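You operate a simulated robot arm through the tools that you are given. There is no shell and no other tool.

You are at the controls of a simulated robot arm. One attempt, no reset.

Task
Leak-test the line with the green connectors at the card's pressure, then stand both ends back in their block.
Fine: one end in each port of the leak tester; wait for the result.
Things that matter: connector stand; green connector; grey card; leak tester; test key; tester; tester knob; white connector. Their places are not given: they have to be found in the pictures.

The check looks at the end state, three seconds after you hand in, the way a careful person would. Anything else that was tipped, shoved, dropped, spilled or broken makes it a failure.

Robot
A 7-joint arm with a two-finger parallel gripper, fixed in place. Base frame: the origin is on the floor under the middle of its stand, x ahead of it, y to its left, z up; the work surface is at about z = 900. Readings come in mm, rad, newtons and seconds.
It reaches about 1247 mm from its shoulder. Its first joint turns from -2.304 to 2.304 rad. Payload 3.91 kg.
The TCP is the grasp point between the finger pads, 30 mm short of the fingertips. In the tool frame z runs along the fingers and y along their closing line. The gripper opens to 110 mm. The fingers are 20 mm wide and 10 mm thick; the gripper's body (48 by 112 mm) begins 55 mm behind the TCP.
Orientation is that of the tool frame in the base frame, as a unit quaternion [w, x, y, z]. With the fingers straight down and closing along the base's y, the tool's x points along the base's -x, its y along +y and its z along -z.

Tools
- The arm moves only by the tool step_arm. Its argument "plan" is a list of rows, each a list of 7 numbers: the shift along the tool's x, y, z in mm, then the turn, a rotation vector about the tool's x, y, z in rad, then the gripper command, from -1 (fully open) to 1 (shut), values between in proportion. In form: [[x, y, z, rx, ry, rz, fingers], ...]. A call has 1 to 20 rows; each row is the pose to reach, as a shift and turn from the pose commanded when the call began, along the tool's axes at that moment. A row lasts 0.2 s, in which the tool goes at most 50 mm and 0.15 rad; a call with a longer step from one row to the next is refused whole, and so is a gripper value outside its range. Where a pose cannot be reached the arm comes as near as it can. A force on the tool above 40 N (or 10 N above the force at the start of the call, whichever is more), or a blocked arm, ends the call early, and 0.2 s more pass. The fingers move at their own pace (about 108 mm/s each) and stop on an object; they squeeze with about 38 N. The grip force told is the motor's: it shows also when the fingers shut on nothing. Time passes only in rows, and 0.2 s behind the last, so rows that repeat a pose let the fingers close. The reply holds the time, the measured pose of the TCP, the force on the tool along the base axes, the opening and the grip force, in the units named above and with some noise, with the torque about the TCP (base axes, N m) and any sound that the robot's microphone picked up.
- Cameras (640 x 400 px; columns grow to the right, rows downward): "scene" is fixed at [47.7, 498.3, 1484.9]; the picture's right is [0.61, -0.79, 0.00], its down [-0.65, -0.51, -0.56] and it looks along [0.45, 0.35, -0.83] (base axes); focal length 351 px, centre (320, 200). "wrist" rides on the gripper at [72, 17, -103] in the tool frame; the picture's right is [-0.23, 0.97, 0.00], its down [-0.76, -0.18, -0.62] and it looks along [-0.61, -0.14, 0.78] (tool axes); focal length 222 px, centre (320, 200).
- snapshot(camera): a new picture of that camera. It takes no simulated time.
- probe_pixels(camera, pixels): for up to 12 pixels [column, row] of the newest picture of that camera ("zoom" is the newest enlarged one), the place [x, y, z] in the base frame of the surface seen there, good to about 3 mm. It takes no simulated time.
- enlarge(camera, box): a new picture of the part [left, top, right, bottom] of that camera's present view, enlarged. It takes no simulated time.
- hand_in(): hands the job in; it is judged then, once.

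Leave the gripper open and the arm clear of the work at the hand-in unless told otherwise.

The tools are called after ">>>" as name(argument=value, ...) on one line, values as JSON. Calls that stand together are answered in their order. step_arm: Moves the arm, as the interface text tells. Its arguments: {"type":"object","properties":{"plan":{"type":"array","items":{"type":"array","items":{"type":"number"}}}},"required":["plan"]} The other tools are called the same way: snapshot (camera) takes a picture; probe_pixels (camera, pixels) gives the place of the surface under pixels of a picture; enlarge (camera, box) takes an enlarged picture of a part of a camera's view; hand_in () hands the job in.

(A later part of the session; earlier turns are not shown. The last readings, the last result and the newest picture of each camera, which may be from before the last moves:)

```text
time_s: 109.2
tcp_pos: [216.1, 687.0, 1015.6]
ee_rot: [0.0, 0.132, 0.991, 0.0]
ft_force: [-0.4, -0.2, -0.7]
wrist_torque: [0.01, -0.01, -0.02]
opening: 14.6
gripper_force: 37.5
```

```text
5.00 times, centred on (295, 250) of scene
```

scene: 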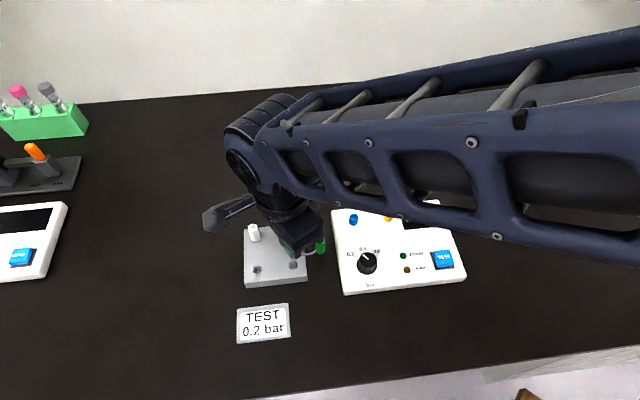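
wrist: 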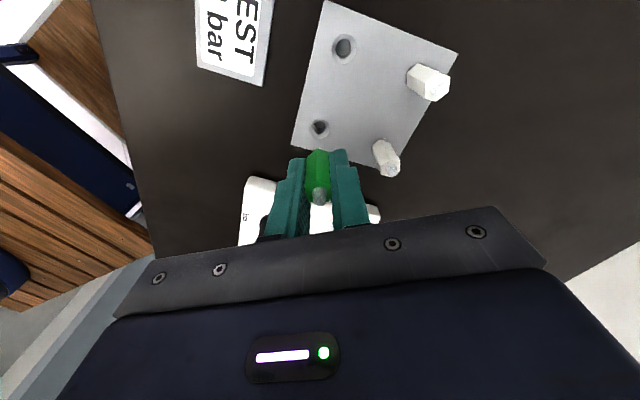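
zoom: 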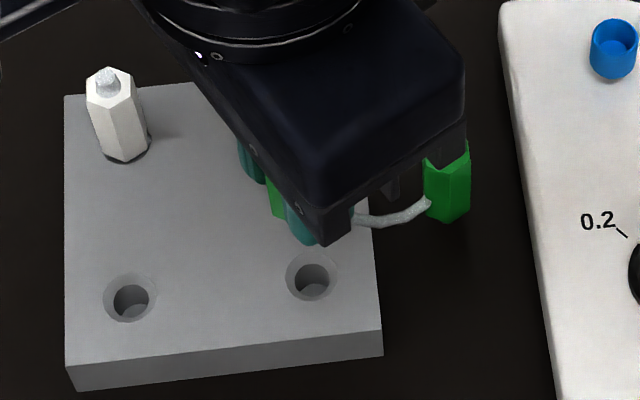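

B is above its hole, seen at zoom (318,208), and A still stands beside the tester. I'll lower B to z≈963, watching the forces, then ease it down until it seats.

>>> step_arm(plan=[[0, 0, 12, 0, 0, 0, 1], [0, 0, 24, 0, 0, 0, 1], [0, 0, 34, 0, 0, 0, 1], [0, 0, 42, 0, 0, 0, 1], [0, 0, 42, 0, 0, 0, 1]])

>>> snapshot(camera="wrist")

>>> enlarge(camera="wrist", box=[280, 100, 360, 175])

>>> enlarge(camera="scene", box=[265, 235, 325, 280])

```text
time_s: 110.4
tcp_pos: [217.3, 686.6, 972.1]
ee_rot: [0.0, 0.13, 0.991, 0.001]
ft_force: [-0.4, 0.6, -0.2]
wrist_torque: [0.0, 0.03, 0.01]
opening: 14.4
gripper_force: 38.0
```

```text
taken
```

wrist: 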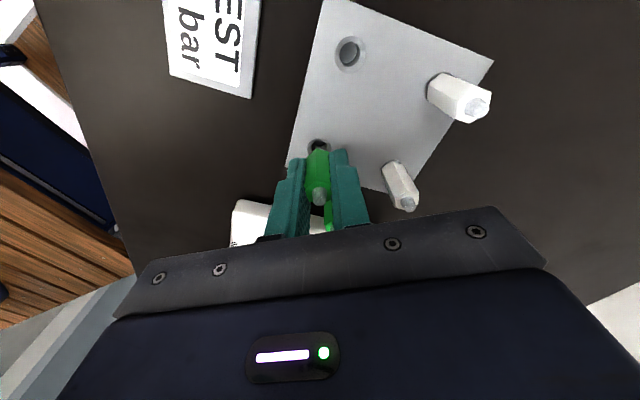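

```text
5.33 times, centred on (320, 138) of wrist
```

zoom: 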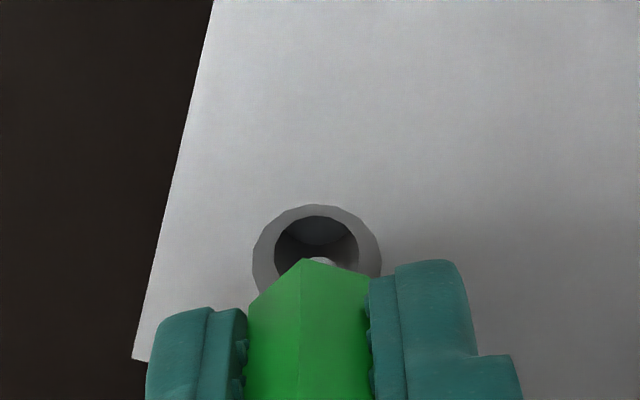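

```text
8.89 times, centred on (295, 258) of scene
```

zoom: 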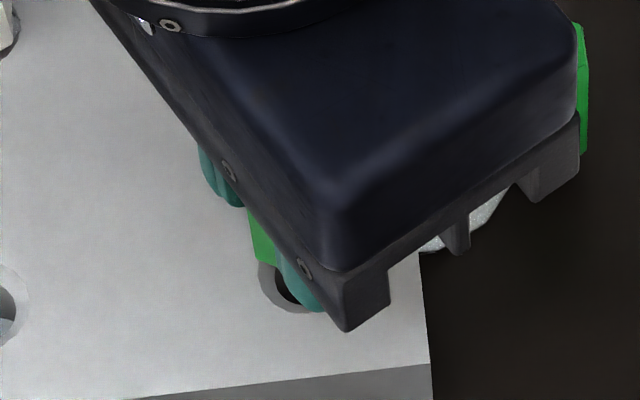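

The plug at zoom (322,260) is going into the hole. I'll continue down, with 2 mm steps near the end.

>>> step_arm(plan=[[0, 0, 3, 0, 0, 0, 1], [0, 0, 6, 0, 0, 0, 1], [0, 0, 9, 0, 0, 0, 1], [0, 0, 11, 0, 0, 0, 1], [0, 0, 11, 0, 0, 0, 1]])

>>> step_arm(plan=[[0, 0, 1, 0, 0, 0, 1], [0, 0, 2, 0, 0, 0, 1], [0, 0, 2, 0, 0, 0, 1]])

>>> step_arm(plan=[[0, 0, 0.7, 0, 0, 0, 1], [0, 0, 1.3, 0, 0, 0, 1], [0, 0, 1.3, 0, 0, 0, 1]])

```text
time_s: 111.6
tcp_pos: [217.4, 687.9, 963.4]
ee_rot: [-0.001, 0.131, 0.991, 0.0]
ft_force: [0.3, 0.0, 0.1]
wrist_torque: [-0.02, -0.02, -0.02]
opening: 14.7
gripper_force: 38.0
```

```text
time_s: 112.4
tcp_pos: [216.7, 687.4, 959.8]
ee_rot: [0.001, 0.131, 0.991, 0.0]
ft_force: [-0.3, -0.1, 0.7]
wrist_torque: [0.0, 0.02, 0.0]
opening: 14.6
gripper_force: 37.9
```

```text
time_s: 113.2
tcp_pos: [217.5, 688.1, 960.4]
ee_rot: [0.0, 0.131, 0.991, 0.001]
ft_force: [1.2, -1.1, 15.5]
wrist_torque: [-0.06, -0.07, -0.01]
opening: 14.2
gripper_force: 38.0
```

Contact at 15 N, about 1.5 mm higher than expected. I'll relieve the press and look at how it sits before releasing.

>>> step_arm(plan=[[0, 0, -0.6, 0, 0, 0, 1], [0, 0, -1.2, 0, 0, 0, 1], [0, 0, -1.2, 0, 0, 0, 1]])

>>> enlarge(camera="wrist", box=[280, 110, 360, 210])

```text
time_s: 114.0
tcp_pos: [216.4, 687.6, 960.7]
ee_rot: [-0.001, 0.13, 0.991, 0.0]
ft_force: [0.7, 2.8, 7.8]
wrist_torque: [0.11, 0.0, 0.0]
opening: 14.5
gripper_force: 37.7
```

```text
4.00 times, centred on (320, 160) of wrist
```

zoom: 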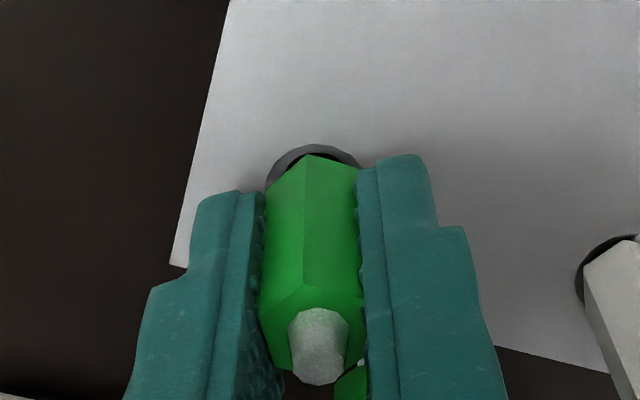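

The hex-to-hole relation looks the same as when B was first standing there, so it's seated; it just sits slightly lower in the grip. I'll relieve the rest of the load and open slowly.

>>> step_arm(plan=[[0, 0.2, -0.6, 0, 0, 0, 1], [0, 0.2, -0.6, 0, 0, 0, 0.76], [0, 0.2, -0.6, 0, 0, 0, 0.74], [0, 0.2, -0.6, 0, 0, 0, 0.73], [0, 0.2, -0.6, 0, 0, 0, 0.72], [0, 0.2, -0.6, 0, 0, 0, 0.71], [0, 0.2, -0.6, 0, 0, 0, 0.68], [0, 0.2, -0.6, 0, 0, 0, 0.64], [0, 0.2, -0.6, 0, 0, 0, 0.58], [0, 0.2, -0.6, 0, 0, 0, 0.5], [0, 0.2, -0.6, 0, 0, 0, 0.42], [0, 0.2, -0.6, 0, 0, 0, 0.42]])

>>> enlarge(camera="wrist", box=[240, 100, 400, 220])

```text
time_s: 116.6
tcp_pos: [216.1, 687.8, 961.1]
ee_rot: [0.0, 0.131, 0.991, 0.0]
ft_force: [-0.5, -0.3, -0.8]
wrist_torque: [-0.02, 0.01, 0.03]
opening: 31.8
gripper_force: 0.0
```

```text
3.33 times, centred on (320, 160) of wrist
```

zoom: 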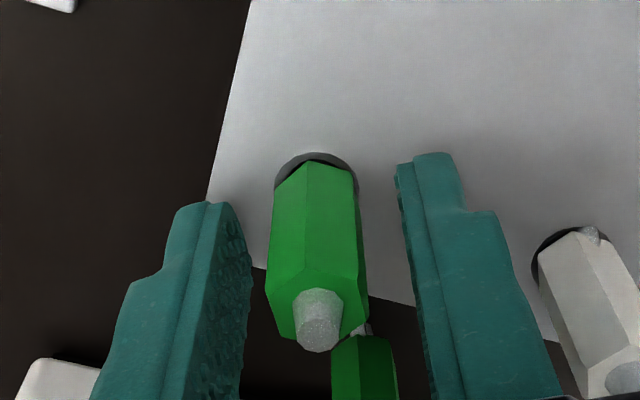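

B stands in its hole. I'll lift up and return over A on the bench.

>>> step_arm(plan=[[0, 0, -8, 0, 0, 0, 0.42], [0, 0, -20, 0, 0, 0, 0.42], [0, 0, -36, 0, 0, 0, 0.42], [0, 0, -55, 0, 0, 0, 0.42], [0, 0, -66, 0, 0, 0, 0.345], [-20, -0.3, -66, 0, 0, 0, 0.345], [-40, -0.6, -66, 0, 0, 0, 0.345], [-58.2, -1, -66, 0, 0, 0, 0.345], [-58.2, -1, -50, 0, 0, 0, 0.345], [-58.2, -1, -50, 0, 0, 0, 0.345]])

>>> snapshot(camera="wrist")

>>> enlarge(camera="wrist", box=[240, 40, 400, 200])

```text
time_s: 118.8
tcp_pos: [273.3, 670.5, 1011.4]
ee_rot: [0.0, 0.131, 0.991, -0.001]
ft_force: [0.5, -0.1, -0.4]
wrist_torque: [0.0, 0.02, 0.05]
opening: 35.8
gripper_force: 0.1
```

```text
taken
```

wrist: 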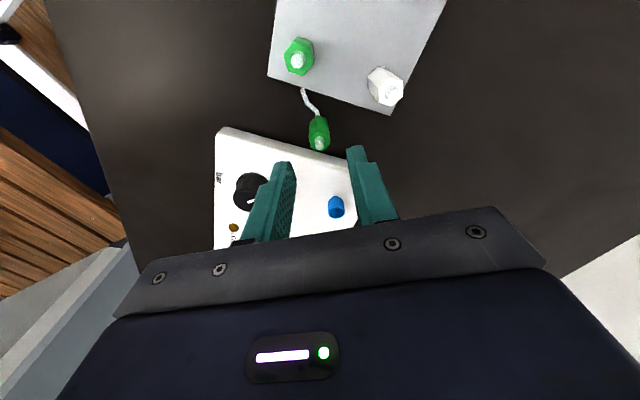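

```text
2.50 times, centred on (320, 120) of wrist
```

zoom: 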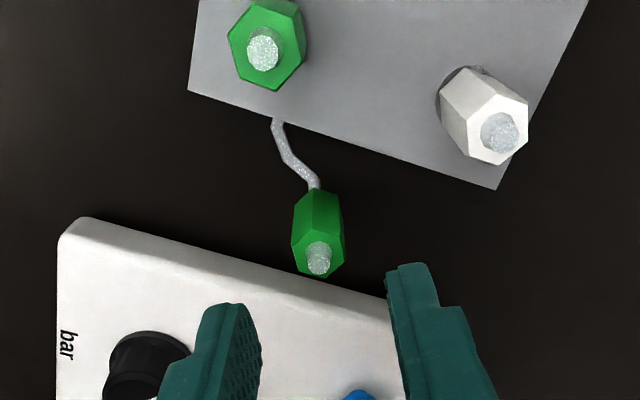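

B is in its hole and A is standing, centred under the gripper. I'll go down 65.5 mm and grip A.

>>> step_arm(plan=[[0, 0, 18, 0, 0, 0, 0.345], [0, 0, 36, 0, 0, 0, 0.345], [0, 0, 52, 0, 0, 0, 0.345], [0, 0, 62, 0, 0, 0, 0.345], [0, 0, 65.5, 0, 0, 0, 0.345], [0, 0, 65.5, 0, 0, 0, 0.345], [0, 0, 65.5, 0, 0, 0, 0.55], [0, 0, 65.5, 0, 0, 0, 0.68], [0, 0, 65.5, 0, 0, 0, 0.74], [0, 0, 65.5, 0, 0, 0, 1], [0, 0, 65.5, 0, 0, 0, 1]])

>>> enlarge(camera="wrist", box=[250, 90, 390, 210])

```text
time_s: 121.2
tcp_pos: [273.1, 671.7, 945.1]
ee_rot: [0.0, 0.13, 0.991, 0.0]
ft_force: [-0.5, 0.2, 0.2]
wrist_torque: [-0.02, 0.01, 0.02]
opening: 14.6
gripper_force: 38.3
```

```text
3.33 times, centred on (320, 150) of wrist
```

zoom: 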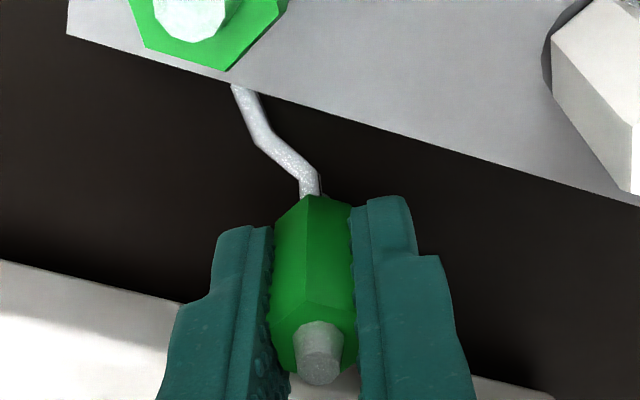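

A is gripped. I'll lift it 84 mm so its plug clears B's top, then carry it back over its own hole.

>>> step_arm(plan=[[0, 0, -8, 0, 0, 0, 1], [0, 0, -25, 0, 0, 0, 1], [0, 0, -45, 0, 0, 0, 1], [0, 0, -66, 0, 0, 0, 1], [0, 0, -84, 0, 0, 0, 1], [22, 6.4, -84, 0, 0, 0, 1], [44, 12.8, -84, 0, 0, 0, 1], [66, 19.2, -84, 0, 0, 0, 1], [88, 25.6, -84, 0, 0, 0, 1], [111, 32.1, -84, 0, 0, 0, 1], [111, 32.1, -84, 0, 0, 0, 1]])

>>> snapshot(camera="wrist")

>>> enlarge(camera="wrist", box=[280, 80, 360, 165])

>>> snapshot(camera="scene")

>>> enlarge(camera="scene", box=[225, 210, 325, 290])

```text
time_s: 123.6
tcp_pos: [173.7, 732.4, 1030.8]
ee_rot: [0.0, 0.13, 0.992, -0.001]
ft_force: [-0.6, -0.1, -0.1]
wrist_torque: [0.02, 0.02, 0.01]
opening: 14.4
gripper_force: 38.2
```

```text
taken
```

wrist: 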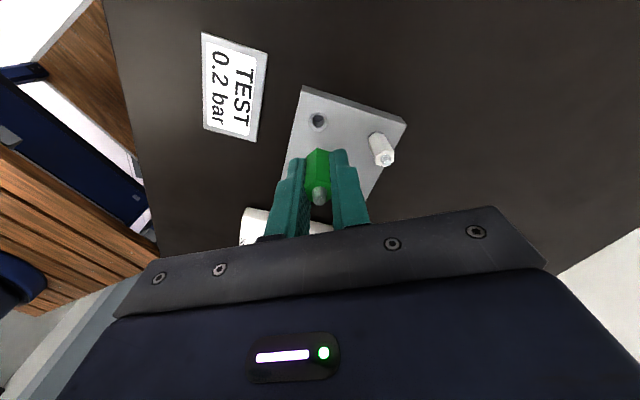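

```text
4.71 times, centred on (320, 122) of wrist
```

zoom: 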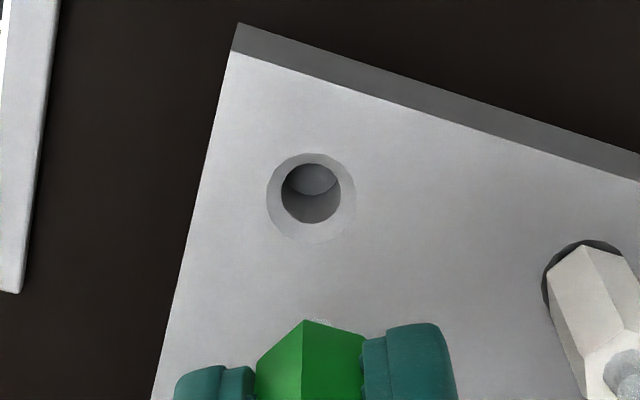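

```text
taken
```

scene: 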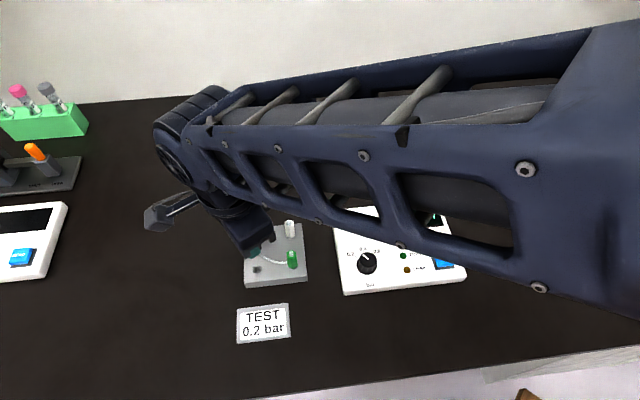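

```text
5.00 times, centred on (275, 250) of scene
```

zoom: 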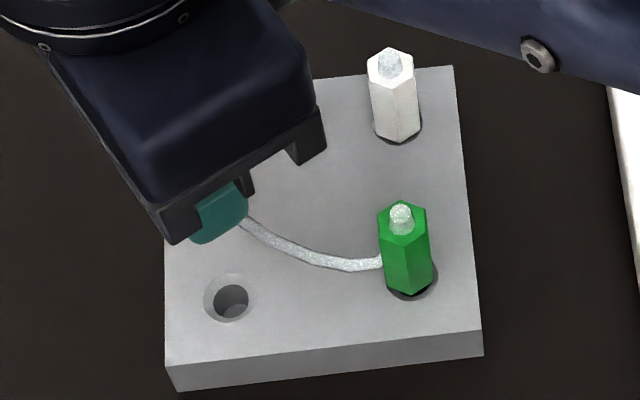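

B looks right in its hole. Hole A's image suggests I'm off by about 1 mm, so I'll shift (+0.7,-0.7) mm and lower to z≈974 for a close comparison like the one I did for B.

>>> step_arm(plan=[[0.7, -0.7, 14, 0, 0, 0, 1], [0.7, -0.7, 28, 0, 0, 0, 1], [0.7, -0.7, 42, 0, 0, 0, 1], [0.7, -0.7, 54, 0, 0, 0, 1], [0.7, -0.7, 54, 0, 0, 0, 1]])

>>> snapshot(camera="wrist")

>>> enlarge(camera="wrist", box=[280, 100, 360, 175])

>>> snapshot(camera="scene")

>>> enlarge(camera="scene", box=[240, 240, 290, 280])

```text
time_s: 124.8
tcp_pos: [173.2, 732.2, 974.4]
ee_rot: [0.0, 0.131, 0.991, 0.0]
ft_force: [0.4, -1.1, 0.1]
wrist_torque: [-0.01, -0.01, -0.03]
opening: 14.6
gripper_force: 37.9
```

```text
taken
```

wrist: 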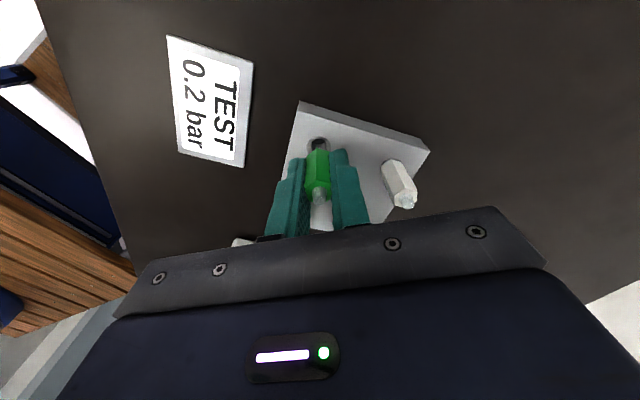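

```text
5.33 times, centred on (320, 138) of wrist
```

zoom: 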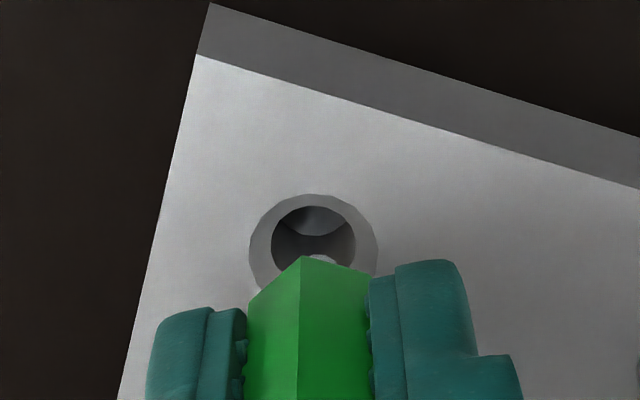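

```text
taken
```

scene: 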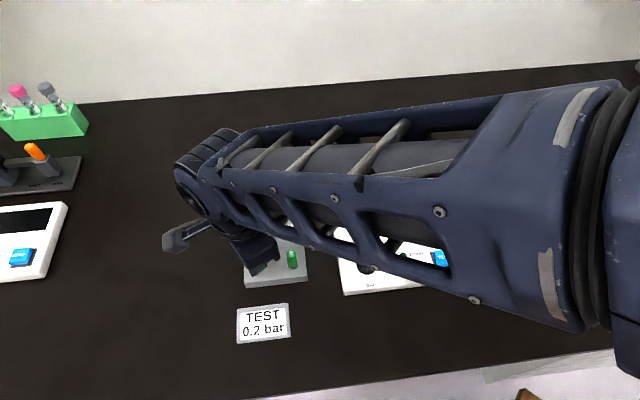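

```text
10.00 times, centred on (265, 260) of scene
```

zoom: 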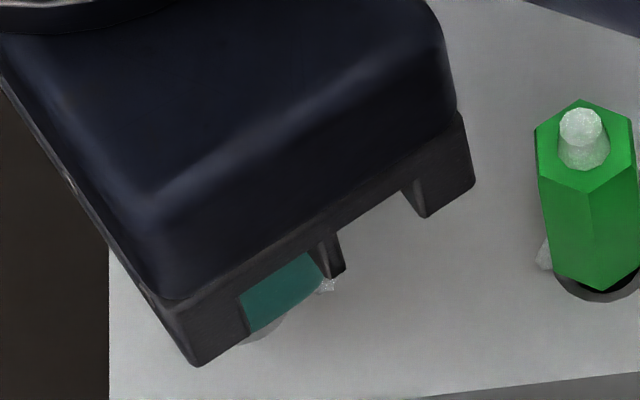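

The view matches B's approach, with about 0.5 mm left to correct. I'll shift (+0.5,-0.4) mm and lower into the hole.

>>> step_arm(plan=[[0.5, -0.4, 3, 0, 0, 0, 1], [0.5, -0.4, 6, 0, 0, 0, 1], [0.5, -0.4, 9, 0, 0, 0, 1], [0.5, -0.4, 12, 0, 0, 0, 1], [0.5, -0.4, 12, 0, 0, 0, 1]])

>>> step_arm(plan=[[0, 0, 1, 0, 0, 0, 1], [0, 0, 2, 0, 0, 0, 1], [0, 0, 2, 0, 0, 0, 1]])

>>> step_arm(plan=[[0, 0, 0.7, 0, 0, 0, 1], [0, 0, 1.3, 0, 0, 0, 1], [0, 0, 1.3, 0, 0, 0, 1]])

```text
time_s: 126.0
tcp_pos: [172.4, 730.4, 964.0]
ee_rot: [0.0, 0.131, 0.991, 0.0]
ft_force: [-0.3, -0.4, 0.5]
wrist_torque: [0.03, -0.01, 0.03]
opening: 14.5
gripper_force: 38.2
```

```text
time_s: 126.8
tcp_pos: [173.8, 729.9, 961.8]
ee_rot: [0.001, 0.13, 0.991, 0.0]
ft_force: [-0.8, -0.7, -0.9]
wrist_torque: [0.02, 0.0, 0.0]
opening: 14.2
gripper_force: 38.0
```

```text
time_s: 127.6
tcp_pos: [172.9, 730.4, 959.6]
ee_rot: [0.0, 0.131, 0.991, 0.0]
ft_force: [-0.1, -2.0, 5.0]
wrist_torque: [-0.05, 0.01, -0.01]
opening: 14.4
gripper_force: 37.7
```

A touches at commanded z≈959 with 5 N, similar to B. Before releasing, I'll probe B's stub and hex top to check it sits at its original height (stub z≈971, hex top z≈962).

>>> snapshot(camera="scene")

>>> enlarge(camera="scene", box=[270, 235, 320, 280])

```text
taken
```

scene: 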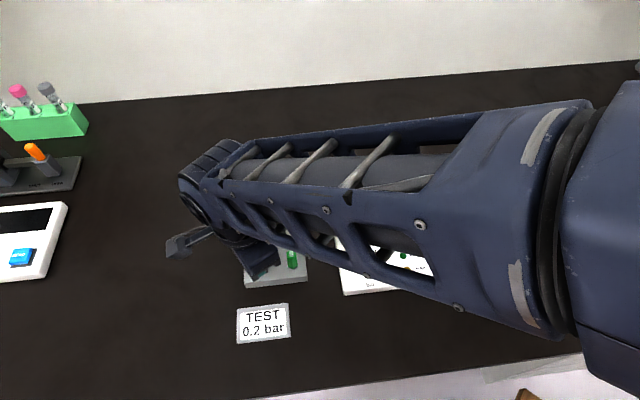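

```text
8.89 times, centred on (295, 258) of scene
```

zoom: 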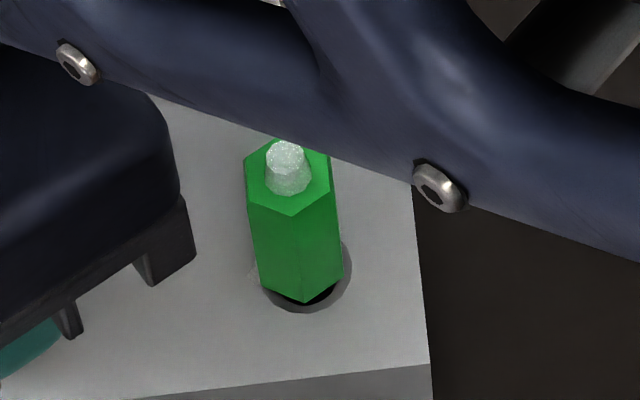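

B's plug is in its hole, but dark hole shows beneath its hex on the lower-right side. It seems to sit on the chamfer edge, about 2 mm high, and A may be doing the same. I'll zoom in on A at its hole.

>>> snapshot(camera="wrist")

>>> enlarge(camera="wrist", box=[295, 130, 345, 175])

>>> enlarge(camera="scene", box=[270, 235, 320, 280])

>>> probe_pixels(camera="zoom", pixels=[[287, 150], [287, 158], [280, 155], [260, 170], [320, 185], [290, 207], [300, 295], [335, 275], [265, 280], [346, 270], [275, 297], [320, 298]])

```text
taken
```

wrist: 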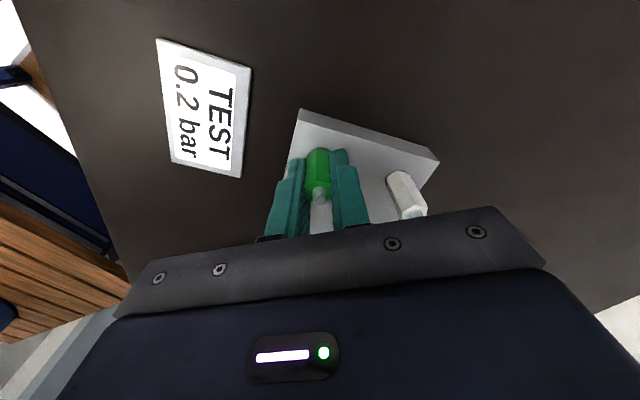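

```text
8.89 times, centred on (320, 152) of wrist
```

zoom: 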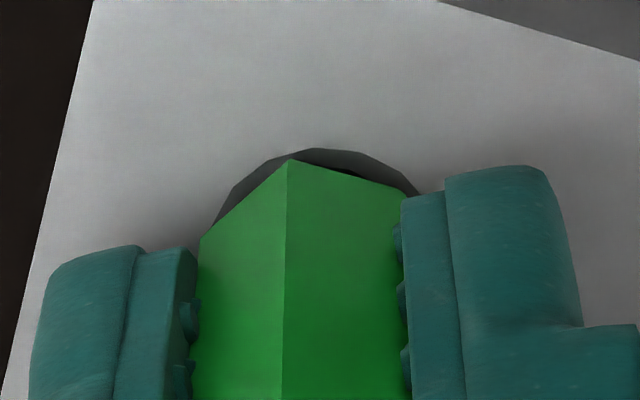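

```text
8.89 times, centred on (295, 258) of scene
```

zoom: 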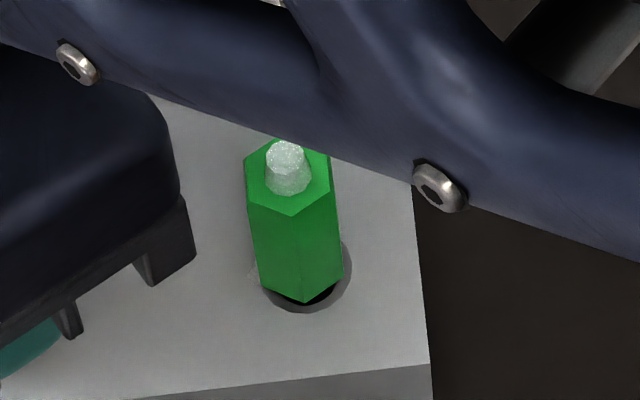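

```text
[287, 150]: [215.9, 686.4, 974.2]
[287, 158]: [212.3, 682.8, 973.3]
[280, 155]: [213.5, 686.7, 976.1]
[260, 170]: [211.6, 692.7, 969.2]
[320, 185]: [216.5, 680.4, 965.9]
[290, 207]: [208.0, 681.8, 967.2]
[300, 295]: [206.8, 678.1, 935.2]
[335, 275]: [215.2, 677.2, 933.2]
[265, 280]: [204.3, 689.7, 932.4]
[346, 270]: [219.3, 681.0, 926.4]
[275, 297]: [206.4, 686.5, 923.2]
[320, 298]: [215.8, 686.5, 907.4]
```

Probes put B about 3 mm higher than at the start (hex top ≈967 against 962), so neither is fully dropped into its recess. Comparing with the original picture, A is about 0.8 mm too far in +tool-x. I'll slide A back by that much under light pressure and see whether it drops in.

>>> step_arm(plan=[[-0.4, 0, 0, 0, 0, 0, 1], [-0.8, 0, 0, 0, 0, 0, 1], [-0.8, 0, 0, 0, 0, 0, 1]])

>>> step_arm(plan=[[0, 0, 0.5, 0, 0, 0, 1], [0, 0, 0.8, 0, 0, 0, 1], [0, 0, 0.8, 0, 0, 0, 1]])

```text
time_s: 128.4
tcp_pos: [174.1, 729.5, 960.1]
ee_rot: [-0.001, 0.131, 0.991, 0.0]
ft_force: [0.0, -0.6, 0.6]
wrist_torque: [0.01, 0.03, 0.02]
opening: 14.4
gripper_force: 38.3
```

```text
time_s: 129.2
tcp_pos: [173.1, 732.0, 958.9]
ee_rot: [0.0, 0.13, 0.991, 0.001]
ft_force: [1.5, -0.8, -0.5]
wrist_torque: [0.01, -0.01, -0.02]
opening: 14.4
gripper_force: 38.1
```

The vertical force vanished, so A has slipped into the recess. I'll continue lowering.

>>> step_arm(plan=[[0, 0, 0.5, 0, 0, 0, 1], [0, 0, 1, 0, 0, 0, 1], [0, 0, 1, 0, 0, 0, 1]])

>>> step_arm(plan=[[0, 0, 0.5, 0, 0, 0, 1], [0, 0, 1, 0, 0, 0, 1], [0, 0, 1, 0, 0, 0, 1]])

```text
time_s: 130.0
tcp_pos: [174.1, 730.9, 958.8]
ee_rot: [0.0, 0.131, 0.991, 0.0]
ft_force: [0.9, -3.3, 10.2]
wrist_torque: [-0.09, 0.02, 0.0]
opening: 14.6
gripper_force: 38.4
```

```text
time_s: 130.8
tcp_pos: [174.0, 730.8, 958.1]
ee_rot: [0.0, 0.13, 0.991, 0.001]
ft_force: [1.5, -3.1, 23.4]
wrist_torque: [-0.1, 0.0, 0.01]
opening: 14.5
gripper_force: 37.8
```

It's about 1.4 mm lower than before, and a small side force remains pointing to -x/-y of the tool. I'll back up 1.5 mm, nudge (-0.5,-0.5) mm, and press again lightly.

>>> step_arm(plan=[[0, 0, -1.2, 0, 0, 0, 1], [-0.5, -0.5, -1.2, 0, 0, 0, 1], [-0.5, -0.5, -1.2, 0, 0, 0, 1]])

>>> step_arm(plan=[[0, 0, 0.6, 0, 0, 0, 1], [0, 0, 1.2, 0, 0, 0, 1], [0, 0, 1.2, 0, 0, 0, 1]])

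>>> enlarge(camera="wrist", box=[295, 130, 345, 175])

```text
time_s: 131.6
tcp_pos: [172.8, 729.2, 957.8]
ee_rot: [0.0, 0.131, 0.991, 0.0]
ft_force: [-1.1, -0.4, 4.2]
wrist_torque: [-0.04, 0.02, -0.02]
opening: 14.6
gripper_force: 37.9
```

```text
time_s: 132.4
tcp_pos: [172.8, 731.0, 958.5]
ee_rot: [0.0, 0.131, 0.991, -0.001]
ft_force: [-2.2, -3.4, 8.3]
wrist_torque: [-0.13, 0.1, 0.01]
opening: 14.7
gripper_force: 38.4
```

```text
8.89 times, centred on (320, 152) of wrist
```

zoom: 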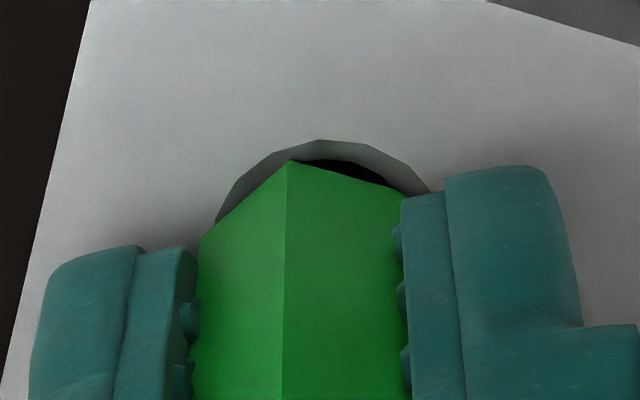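

The press eased, but the picture shows A about 1 mm too far to the left of the hole. I'll lift 2.5 mm, move +0.9 mm in tool y, and press again to compare the contact height.

>>> step_arm(plan=[[0, 0, -2.5, 0, 0, 0, 1], [0, 0.9, -2.5, 0, 0, 0, 1], [0, 0.9, -2.5, 0, 0, 0, 1]])

>>> step_arm(plan=[[0, 0, 0.8, 0, 0, 0, 1], [0, 0, 1.6, 0, 0, 0, 1], [0, 0, 2.5, 0, 0, 0, 1], [0, 0, 2.5, 0, 0, 0, 1]])

>>> enlarge(camera="wrist", box=[295, 130, 345, 175])

```text
time_s: 133.2
tcp_pos: [175.3, 731.0, 958.3]
ee_rot: [0.0, 0.13, 0.992, 0.001]
ft_force: [0.1, -0.3, -0.1]
wrist_torque: [0.01, 0.02, -0.01]
opening: 14.4
gripper_force: 37.9
```

```text
time_s: 134.2
tcp_pos: [174.1, 731.2, 957.9]
ee_rot: [0.0, 0.13, 0.992, 0.001]
ft_force: [1.4, -2.7, 12.9]
wrist_torque: [-0.1, -0.03, 0.02]
opening: 14.5
gripper_force: 38.6
```

```text
8.89 times, centred on (320, 152) of wrist
```

zoom: 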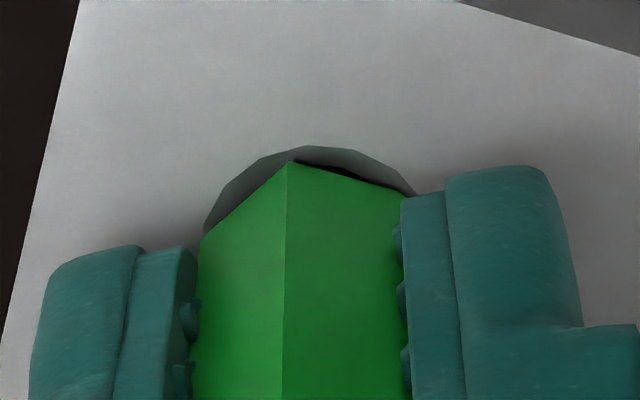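

A is now within about 0.5 mm of its original seated depth. I'll go midway (-0.4 mm in y), relax the press, and release slowly so it can settle into the recess by itself.

>>> step_arm(plan=[[0, -0.4, -0.5, 0, 0, 0, 1], [0, -0.4, -0.5, 0, 0, 0, 1], [0, -0.4, -0.5, 0, 0, 0, 0.76], [0, -0.4, -0.5, 0, 0, 0, 0.74], [0, -0.4, -0.5, 0, 0, 0, 0.73], [0, -0.4, -0.5, 0, 0, 0, 0.725], [0, -0.4, -0.5, 0, 0, 0, 0.72], [0, -0.4, -0.5, 0, 0, 0, 0.71], [0, -0.4, -0.5, 0, 0, 0, 0.69], [0, -0.4, -0.5, 0, 0, 0, 0.65], [0, -0.4, -0.5, 0, 0, 0, 0.6], [0, -0.4, -0.5, 0, 0, 0, 0.5], [0, -0.4, -0.5, 0, 0, 0, 0.42], [0, -0.4, -0.5, 0, 0, 0, 0.42]])

>>> enlarge(camera="wrist", box=[240, 100, 400, 220])

>>> enlarge(camera="wrist", box=[295, 130, 345, 205])

```text
time_s: 137.2
tcp_pos: [174.1, 731.2, 957.2]
ee_rot: [0.0, 0.131, 0.991, 0.0]
ft_force: [-0.2, -1.5, -0.3]
wrist_torque: [-0.01, 0.0, 0.05]
opening: 31.9
gripper_force: 0.1
```

```text
3.33 times, centred on (320, 160) of wrist
```

zoom: 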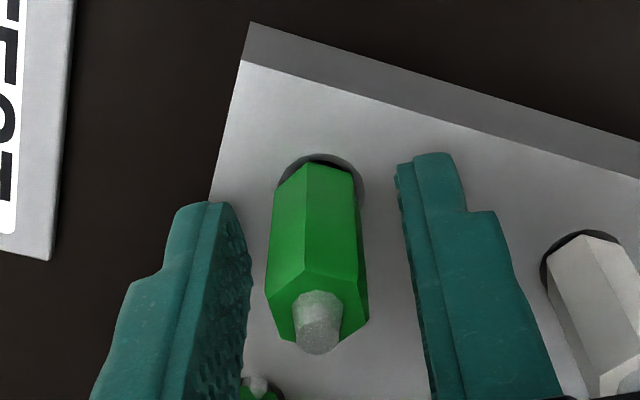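

```text
5.33 times, centred on (320, 168) of wrist
```

zoom: 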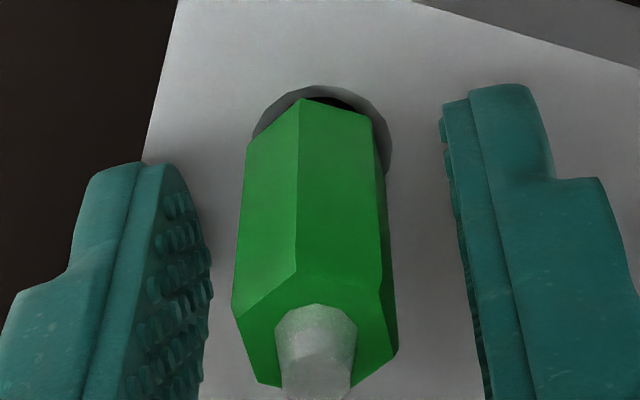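

A stands in the hole, but the ring shows wider on its right side, so it may not be centred in the recess. I'll lift away and get a clear look at both from the scene camera.

>>> step_arm(plan=[[0, 0, -8, 0, 0, 0, 0.42], [0, 0, -20, 0, 0, 0, 0.42], [0, 0, -36, 0, 0, 0, 0.42], [0, 0, -60, 0, 0, 0, 0.42], [0, 0, -90, 0, 0, 0, 0.42], [-30, -30, -110, 0, 0, 0, 0.345], [-60, -60, -120, 0, 0, 0, 0.345], [-95, -80, -120, 0, 0, 0, 0.345], [-130, -100, -120, 0, 0, 0, 0.345], [-165, -120, -120, 0, 0, 0, 0.345], [-165, -120, -120, 0, 0, 0, 0.345]])

>>> snapshot(camera="scene")

>>> enlarge(camera="scene", box=[235, 210, 315, 290])

```text
time_s: 139.6
tcp_pos: [301.4, 571.8, 1076.9]
ee_rot: [0.001, 0.131, 0.991, 0.0]
ft_force: [-0.3, 0.0, 0.9]
wrist_torque: [0.0, 0.01, 0.0]
opening: 36.1
gripper_force: 0.1
```

```text
taken
```

scene: 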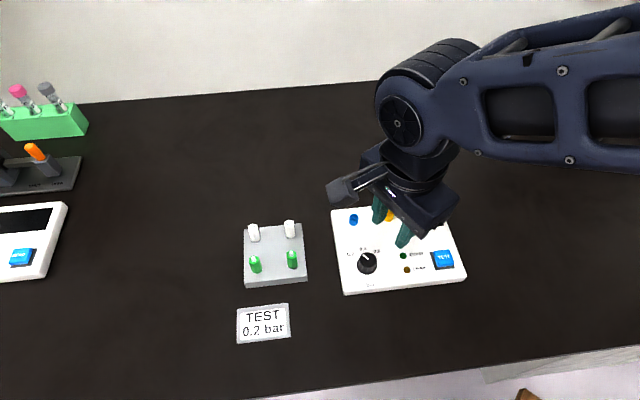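

```text
5.00 times, centred on (275, 250) of scene
```

zoom: 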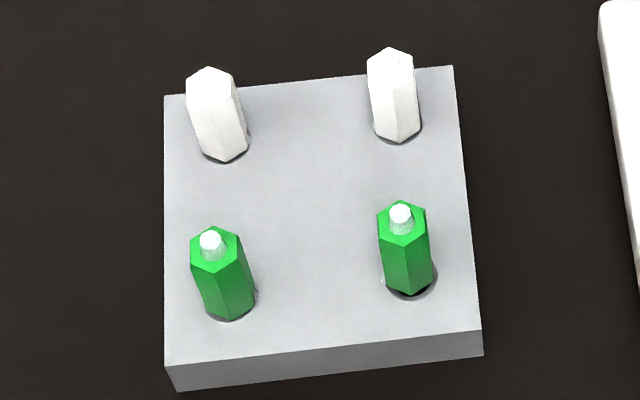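

I'll zoom on each connector base with the same box I used at the start, to compare seating.

>>> enlarge(camera="scene", box=[240, 248, 270, 274])

>>> enlarge(camera="scene", box=[278, 244, 308, 270])

>>> enlarge(camera="scene", box=[276, 216, 306, 242])

>>> enlarge(camera="scene", box=[325, 190, 475, 300])

```text
15.38 times, centred on (255, 261) of scene
```

zoom: 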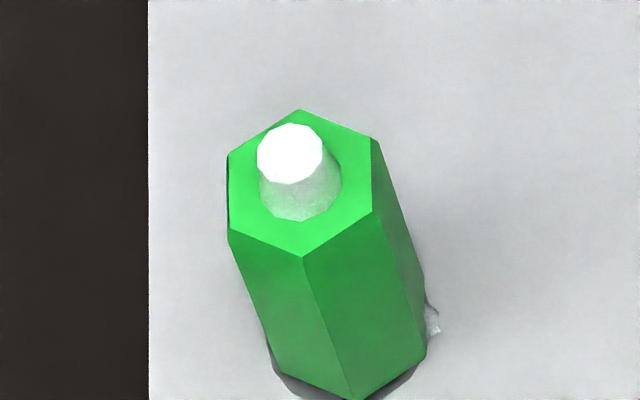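

```text
15.38 times, centred on (293, 257) of scene
```

zoom: 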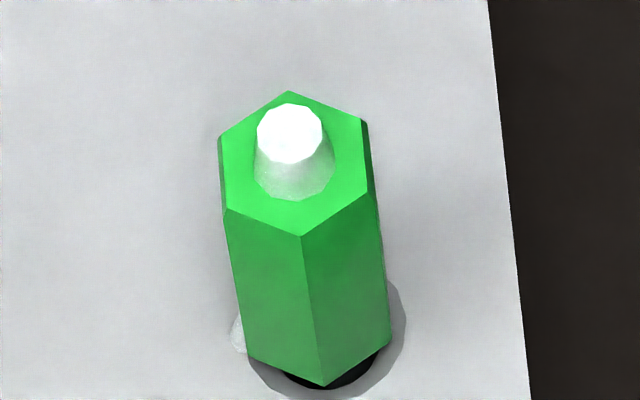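

```text
15.38 times, centred on (291, 229) of scene
```

zoom: 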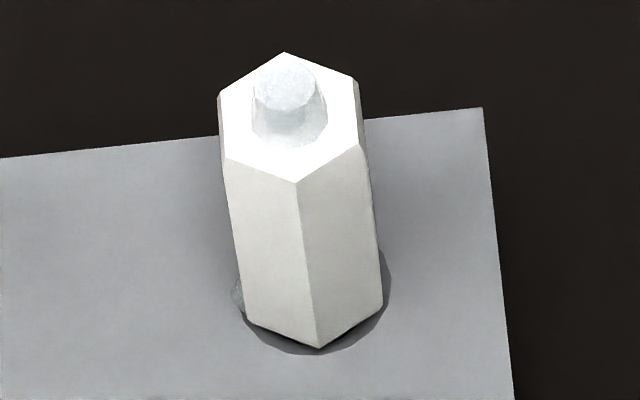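

```text
3.64 times, centred on (400, 245) of scene
```

zoom: 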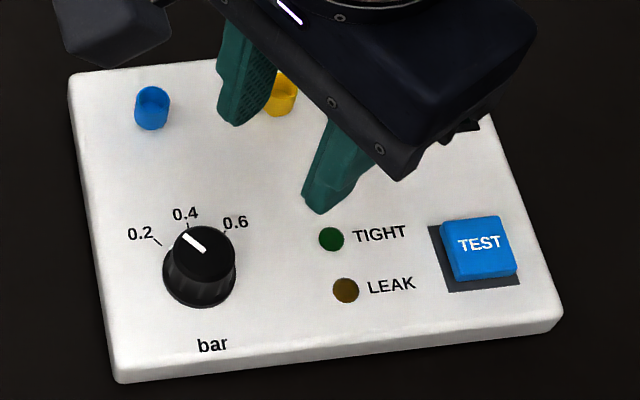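

A looks seated as it was at the start, with just a thin ring around its base. B sits about 2 mm high and 1 mm toward the left of its hole, with black hole visible at its lower right. I'll regrip B, move it about 1 mm toward the hole centre and let it drop in.

>>> step_arm(plan=[[22, 18, 0, 0, 0, 0, 0.345], [45, 36, 0, 0, 0, 0, 0.345], [67, 54, 0, 0, 0, 0, 0.345], [90, 72, 0, 0, 0, 0, 0.345], [112.3, 90, 0, 0, 0, 0, 0.345], [112.3, 90, 30, 0, 0, 0, 0.345], [112.3, 90, 60, 0, 0, 0, 0.345], [112.3, 90, 60, 0, 0, 0, 0.345]])

>>> snapshot(camera="wrist")

>>> enlarge(camera="wrist", box=[250, 60, 370, 165])

```text
time_s: 141.4
tcp_pos: [216.6, 686.8, 1016.8]
ee_rot: [0.0, 0.13, 0.992, 0.0]
ft_force: [0.0, -0.1, 0.0]
wrist_torque: [0.02, 0.01, 0.02]
opening: 36.0
gripper_force: 0.1
```

```text
taken
```

wrist: 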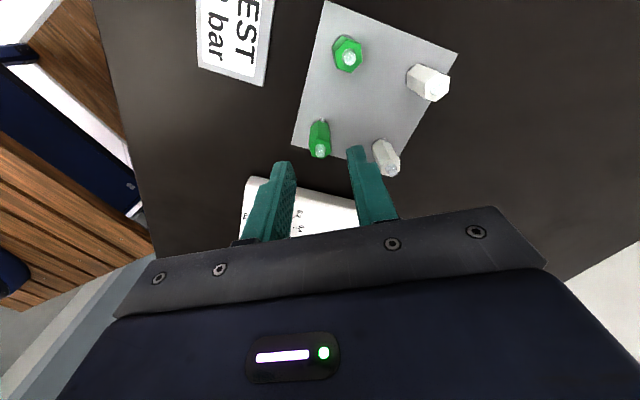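

```text
3.81 times, centred on (310, 112) of wrist
```

zoom: 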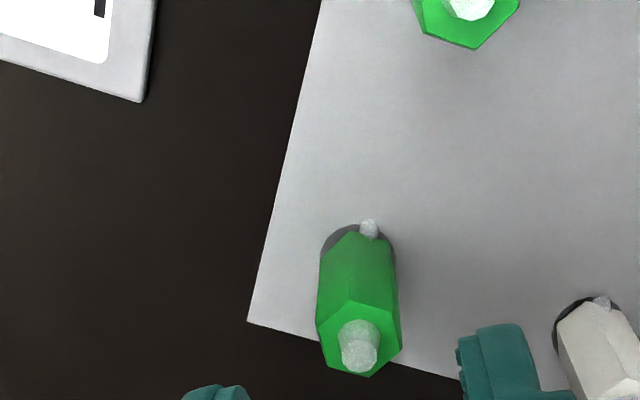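

B is centred under the gripper. I'll go down 57 mm and regrip it gently.

>>> step_arm(plan=[[0, 0, 18, 0, 0, 0, 0.345], [0, 0, 36, 0, 0, 0, 0.345], [0, 0, 50, 0, 0, 0, 0.345], [0, 0, 57, 0, 0, 0, 0.345], [0, 0, 57, 0, 0, 0, 0.345], [0, 0, 57, 0, 0, 0, 0.55], [0, 0, 57, 0, 0, 0, 0.68], [0, 0, 57, 0, 0, 0, 0.74], [0, 0, 57, 0, 0, 0, 1], [0, 0, 57, 0, 0, 0, 1]])

>>> enlarge(camera="wrist", box=[295, 130, 345, 175])

```text
time_s: 143.6
tcp_pos: [216.0, 687.2, 961.2]
ee_rot: [0.0, 0.13, 0.991, 0.001]
ft_force: [-0.4, 0.0, 0.1]
wrist_torque: [0.0, 0.02, 0.02]
opening: 14.6
gripper_force: 37.6
```

```text
8.89 times, centred on (320, 152) of wrist
```

zoom: 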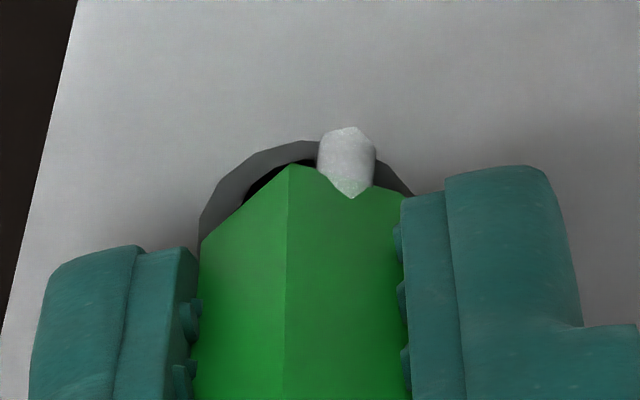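

I'll slide B by -1.0 mm in tool x (and -0.2 in y) while barely lifted, then press down lightly to feel whether it drops.

>>> step_arm(plan=[[0, 0, -0.5, 0, 0, 0, 1], [-0.5, -0.1, -0.5, 0, 0, 0, 1], [-1.0, -0.2, -0.5, 0, 0, 0, 1], [-1.0, -0.2, -0.5, 0, 0, 0, 1]])

>>> step_arm(plan=[[0, 0, 0.5, 0, 0, 0, 1], [0, 0, 1, 0, 0, 0, 1], [0, 0, 1.5, 0, 0, 0, 1], [0, 0, 1.5, 0, 0, 0, 1]])

```text
time_s: 144.6
tcp_pos: [218.6, 687.9, 961.1]
ee_rot: [0.0, 0.129, 0.992, 0.0]
ft_force: [0.2, 0.3, -0.5]
wrist_torque: [0.0, -0.02, 0.02]
opening: 14.4
gripper_force: 38.4
```

```text
time_s: 145.6
tcp_pos: [219.0, 687.5, 960.7]
ee_rot: [0.0, 0.131, 0.991, 0.001]
ft_force: [3.0, -1.3, 17.1]
wrist_torque: [-0.07, -0.12, 0.0]
opening: 14.8
gripper_force: 38.2
```

No drop yet: 17 N, with a side force pointing further toward -tool-x. I'll ease off and move another -0.8 mm that way.

>>> step_arm(plan=[[0, 0, -1.3, 0, 0, 0, 1], [-0.4, 0, -1.3, 0, 0, 0, 1], [-0.8, 0, -1.3, 0, 0, 0, 1], [-0.8, 0, -1.3, 0, 0, 0, 1]])

>>> step_arm(plan=[[0, 0, 0.5, 0, 0, 0, 1], [0, 0, 1, 0, 0, 0, 1], [0, 0, 1.3, 0, 0, 0, 1], [0, 0, 1.3, 0, 0, 0, 1]])

>>> enlarge(camera="wrist", box=[295, 130, 345, 175])

```text
time_s: 146.6
tcp_pos: [217.7, 687.7, 961.7]
ee_rot: [0.0, 0.13, 0.992, 0.0]
ft_force: [-3.7, 3.5, 3.8]
wrist_torque: [0.11, 0.08, -0.01]
opening: 14.8
gripper_force: 37.9
```

```text
time_s: 147.6
tcp_pos: [218.9, 687.0, 960.0]
ee_rot: [-0.001, 0.132, 0.991, 0.0]
ft_force: [-0.2, -0.2, -0.2]
wrist_torque: [0.0, 0.04, -0.01]
opening: 14.6
gripper_force: 38.2
```

```text
8.89 times, centred on (320, 152) of wrist
```

zoom: 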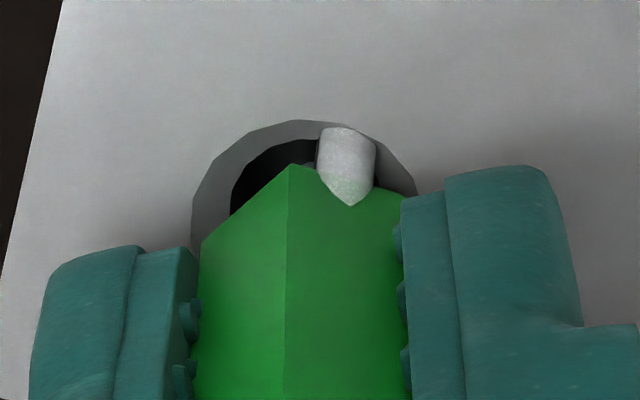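

The contact vanished, so B can go lower now. I'll continue down gently.

>>> step_arm(plan=[[0, 0, 0.5, 0, 0, 0, 1], [0, 0, 1, 0, 0, 0, 1], [0, 0, 1, 0, 0, 0, 1]])

>>> step_arm(plan=[[0, 0, 0.5, 0, 0, 0, 1], [0, 0, 1, 0, 0, 0, 1], [0, 0, 1, 0, 0, 0, 1]])

```text
time_s: 148.4
tcp_pos: [219.4, 688.1, 959.7]
ee_rot: [0.0, 0.131, 0.991, 0.001]
ft_force: [1.3, -1.3, 1.8]
wrist_torque: [-0.02, -0.02, 0.02]
opening: 14.4
gripper_force: 38.3
```

```text
time_s: 149.2
tcp_pos: [219.0, 687.7, 959.5]
ee_rot: [0.001, 0.131, 0.991, 0.001]
ft_force: [1.5, -1.5, 12.2]
wrist_torque: [-0.06, -0.03, -0.01]
opening: 14.4
gripper_force: 38.0
```

B went down about 2 mm before a light contact. I'll look at it from both cameras.

>>> enlarge(camera="wrist", box=[295, 130, 345, 175])

>>> snapshot(camera="scene")

>>> enlarge(camera="scene", box=[235, 210, 315, 290])

>>> enlarge(camera="scene", box=[278, 244, 308, 276])

```text
8.89 times, centred on (320, 152) of wrist
```

zoom: 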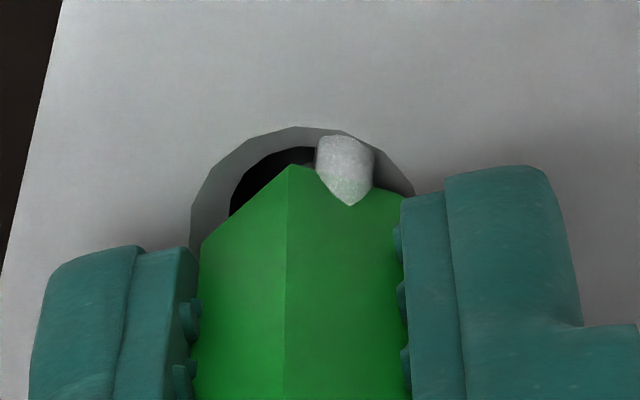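

```text
taken
```

scene: 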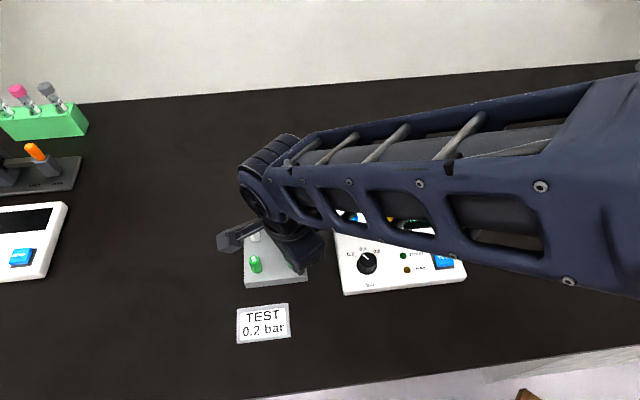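

```text
5.00 times, centred on (275, 250) of scene
```

zoom: 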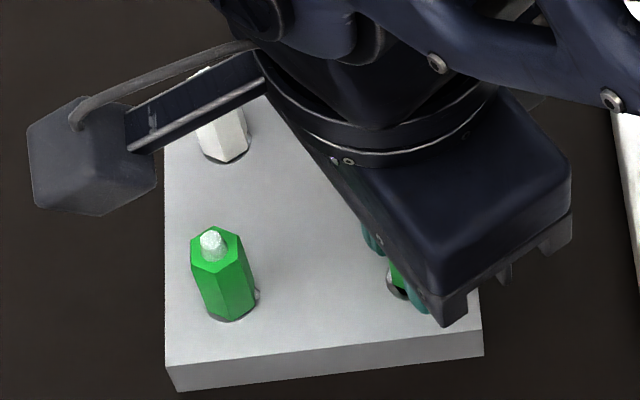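

```text
12.50 times, centred on (293, 260) of scene
```

zoom: 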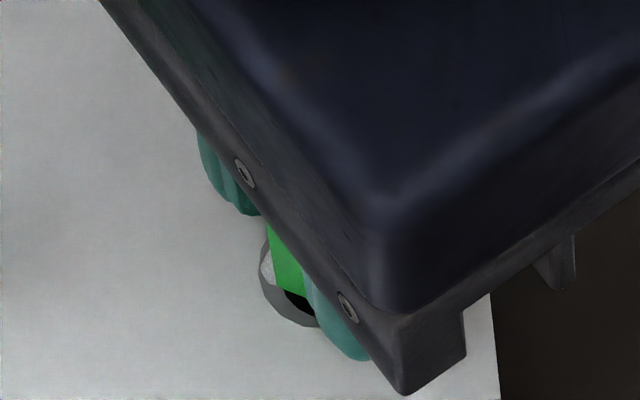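

In the scene view B is now offset about 2 mm the other way (toward -tool-x), though it's lower. I'll move it back in small steps at light contact and use the contact height to find the true seat. First trial: (+1.0,-0.5) mm.

>>> step_arm(plan=[[0, 0, -1.2, 0, 0, 0, 1], [0.5, -0.3, -1.2, 0, 0, 0, 1], [1.0, -0.5, -1.2, 0, 0, 0, 1], [1.0, -0.5, -1.2, 0, 0, 0, 1]])

>>> step_arm(plan=[[0, 0, 0.6, 0, 0, 0, 1], [0, 0, 1.2, 0, 0, 0, 1], [0, 0, 1.2, 0, 0, 0, 1]])

```text
time_s: 150.2
tcp_pos: [217.8, 687.1, 958.3]
ee_rot: [0.0, 0.13, 0.992, 0.0]
ft_force: [4.2, -0.1, 2.5]
wrist_torque: [-0.02, -0.15, -0.03]
opening: 14.3
gripper_force: 37.9
```

```text
time_s: 151.0
tcp_pos: [216.4, 687.8, 956.8]
ee_rot: [0.0, 0.131, 0.991, 0.0]
ft_force: [-2.0, -0.8, 3.9]
wrist_torque: [-0.04, 0.05, -0.01]
opening: 14.7
gripper_force: 38.0
```

The contact is lower now, 3.9 N at the same height where it was 12 N. I'll press further down to find the bottom.

>>> step_arm(plan=[[0, 0, 0.5, 0, 0, 0, 1], [0, 0, 1, 0, 0, 0, 1], [0, 0, 1, 0, 0, 0, 1]])

>>> enlarge(camera="wrist", box=[295, 130, 345, 175])

>>> enlarge(camera="scene", box=[278, 244, 308, 276])

```text
time_s: 151.8
tcp_pos: [216.5, 686.4, 959.0]
ee_rot: [-0.001, 0.131, 0.991, -0.001]
ft_force: [-3.0, -1.5, 10.1]
wrist_torque: [-0.04, 0.01, 0.0]
opening: 14.4
gripper_force: 37.5
```

```text
8.89 times, centred on (320, 152) of wrist
```

zoom: 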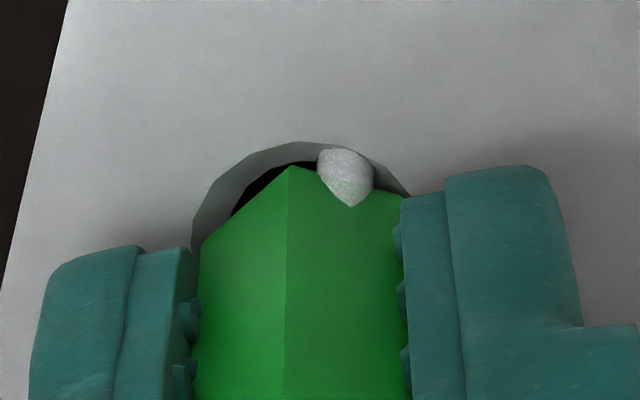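

```text
12.50 times, centred on (293, 260) of scene
```

zoom: 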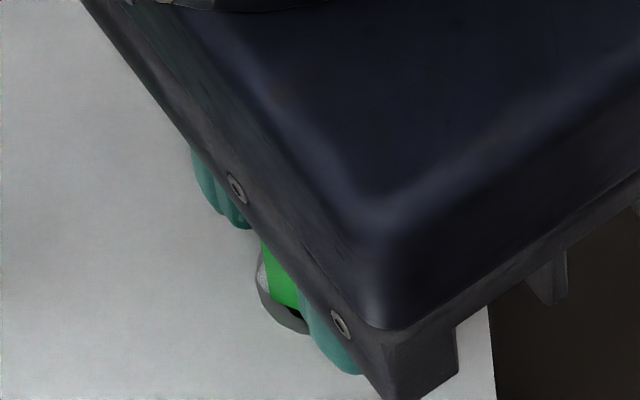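

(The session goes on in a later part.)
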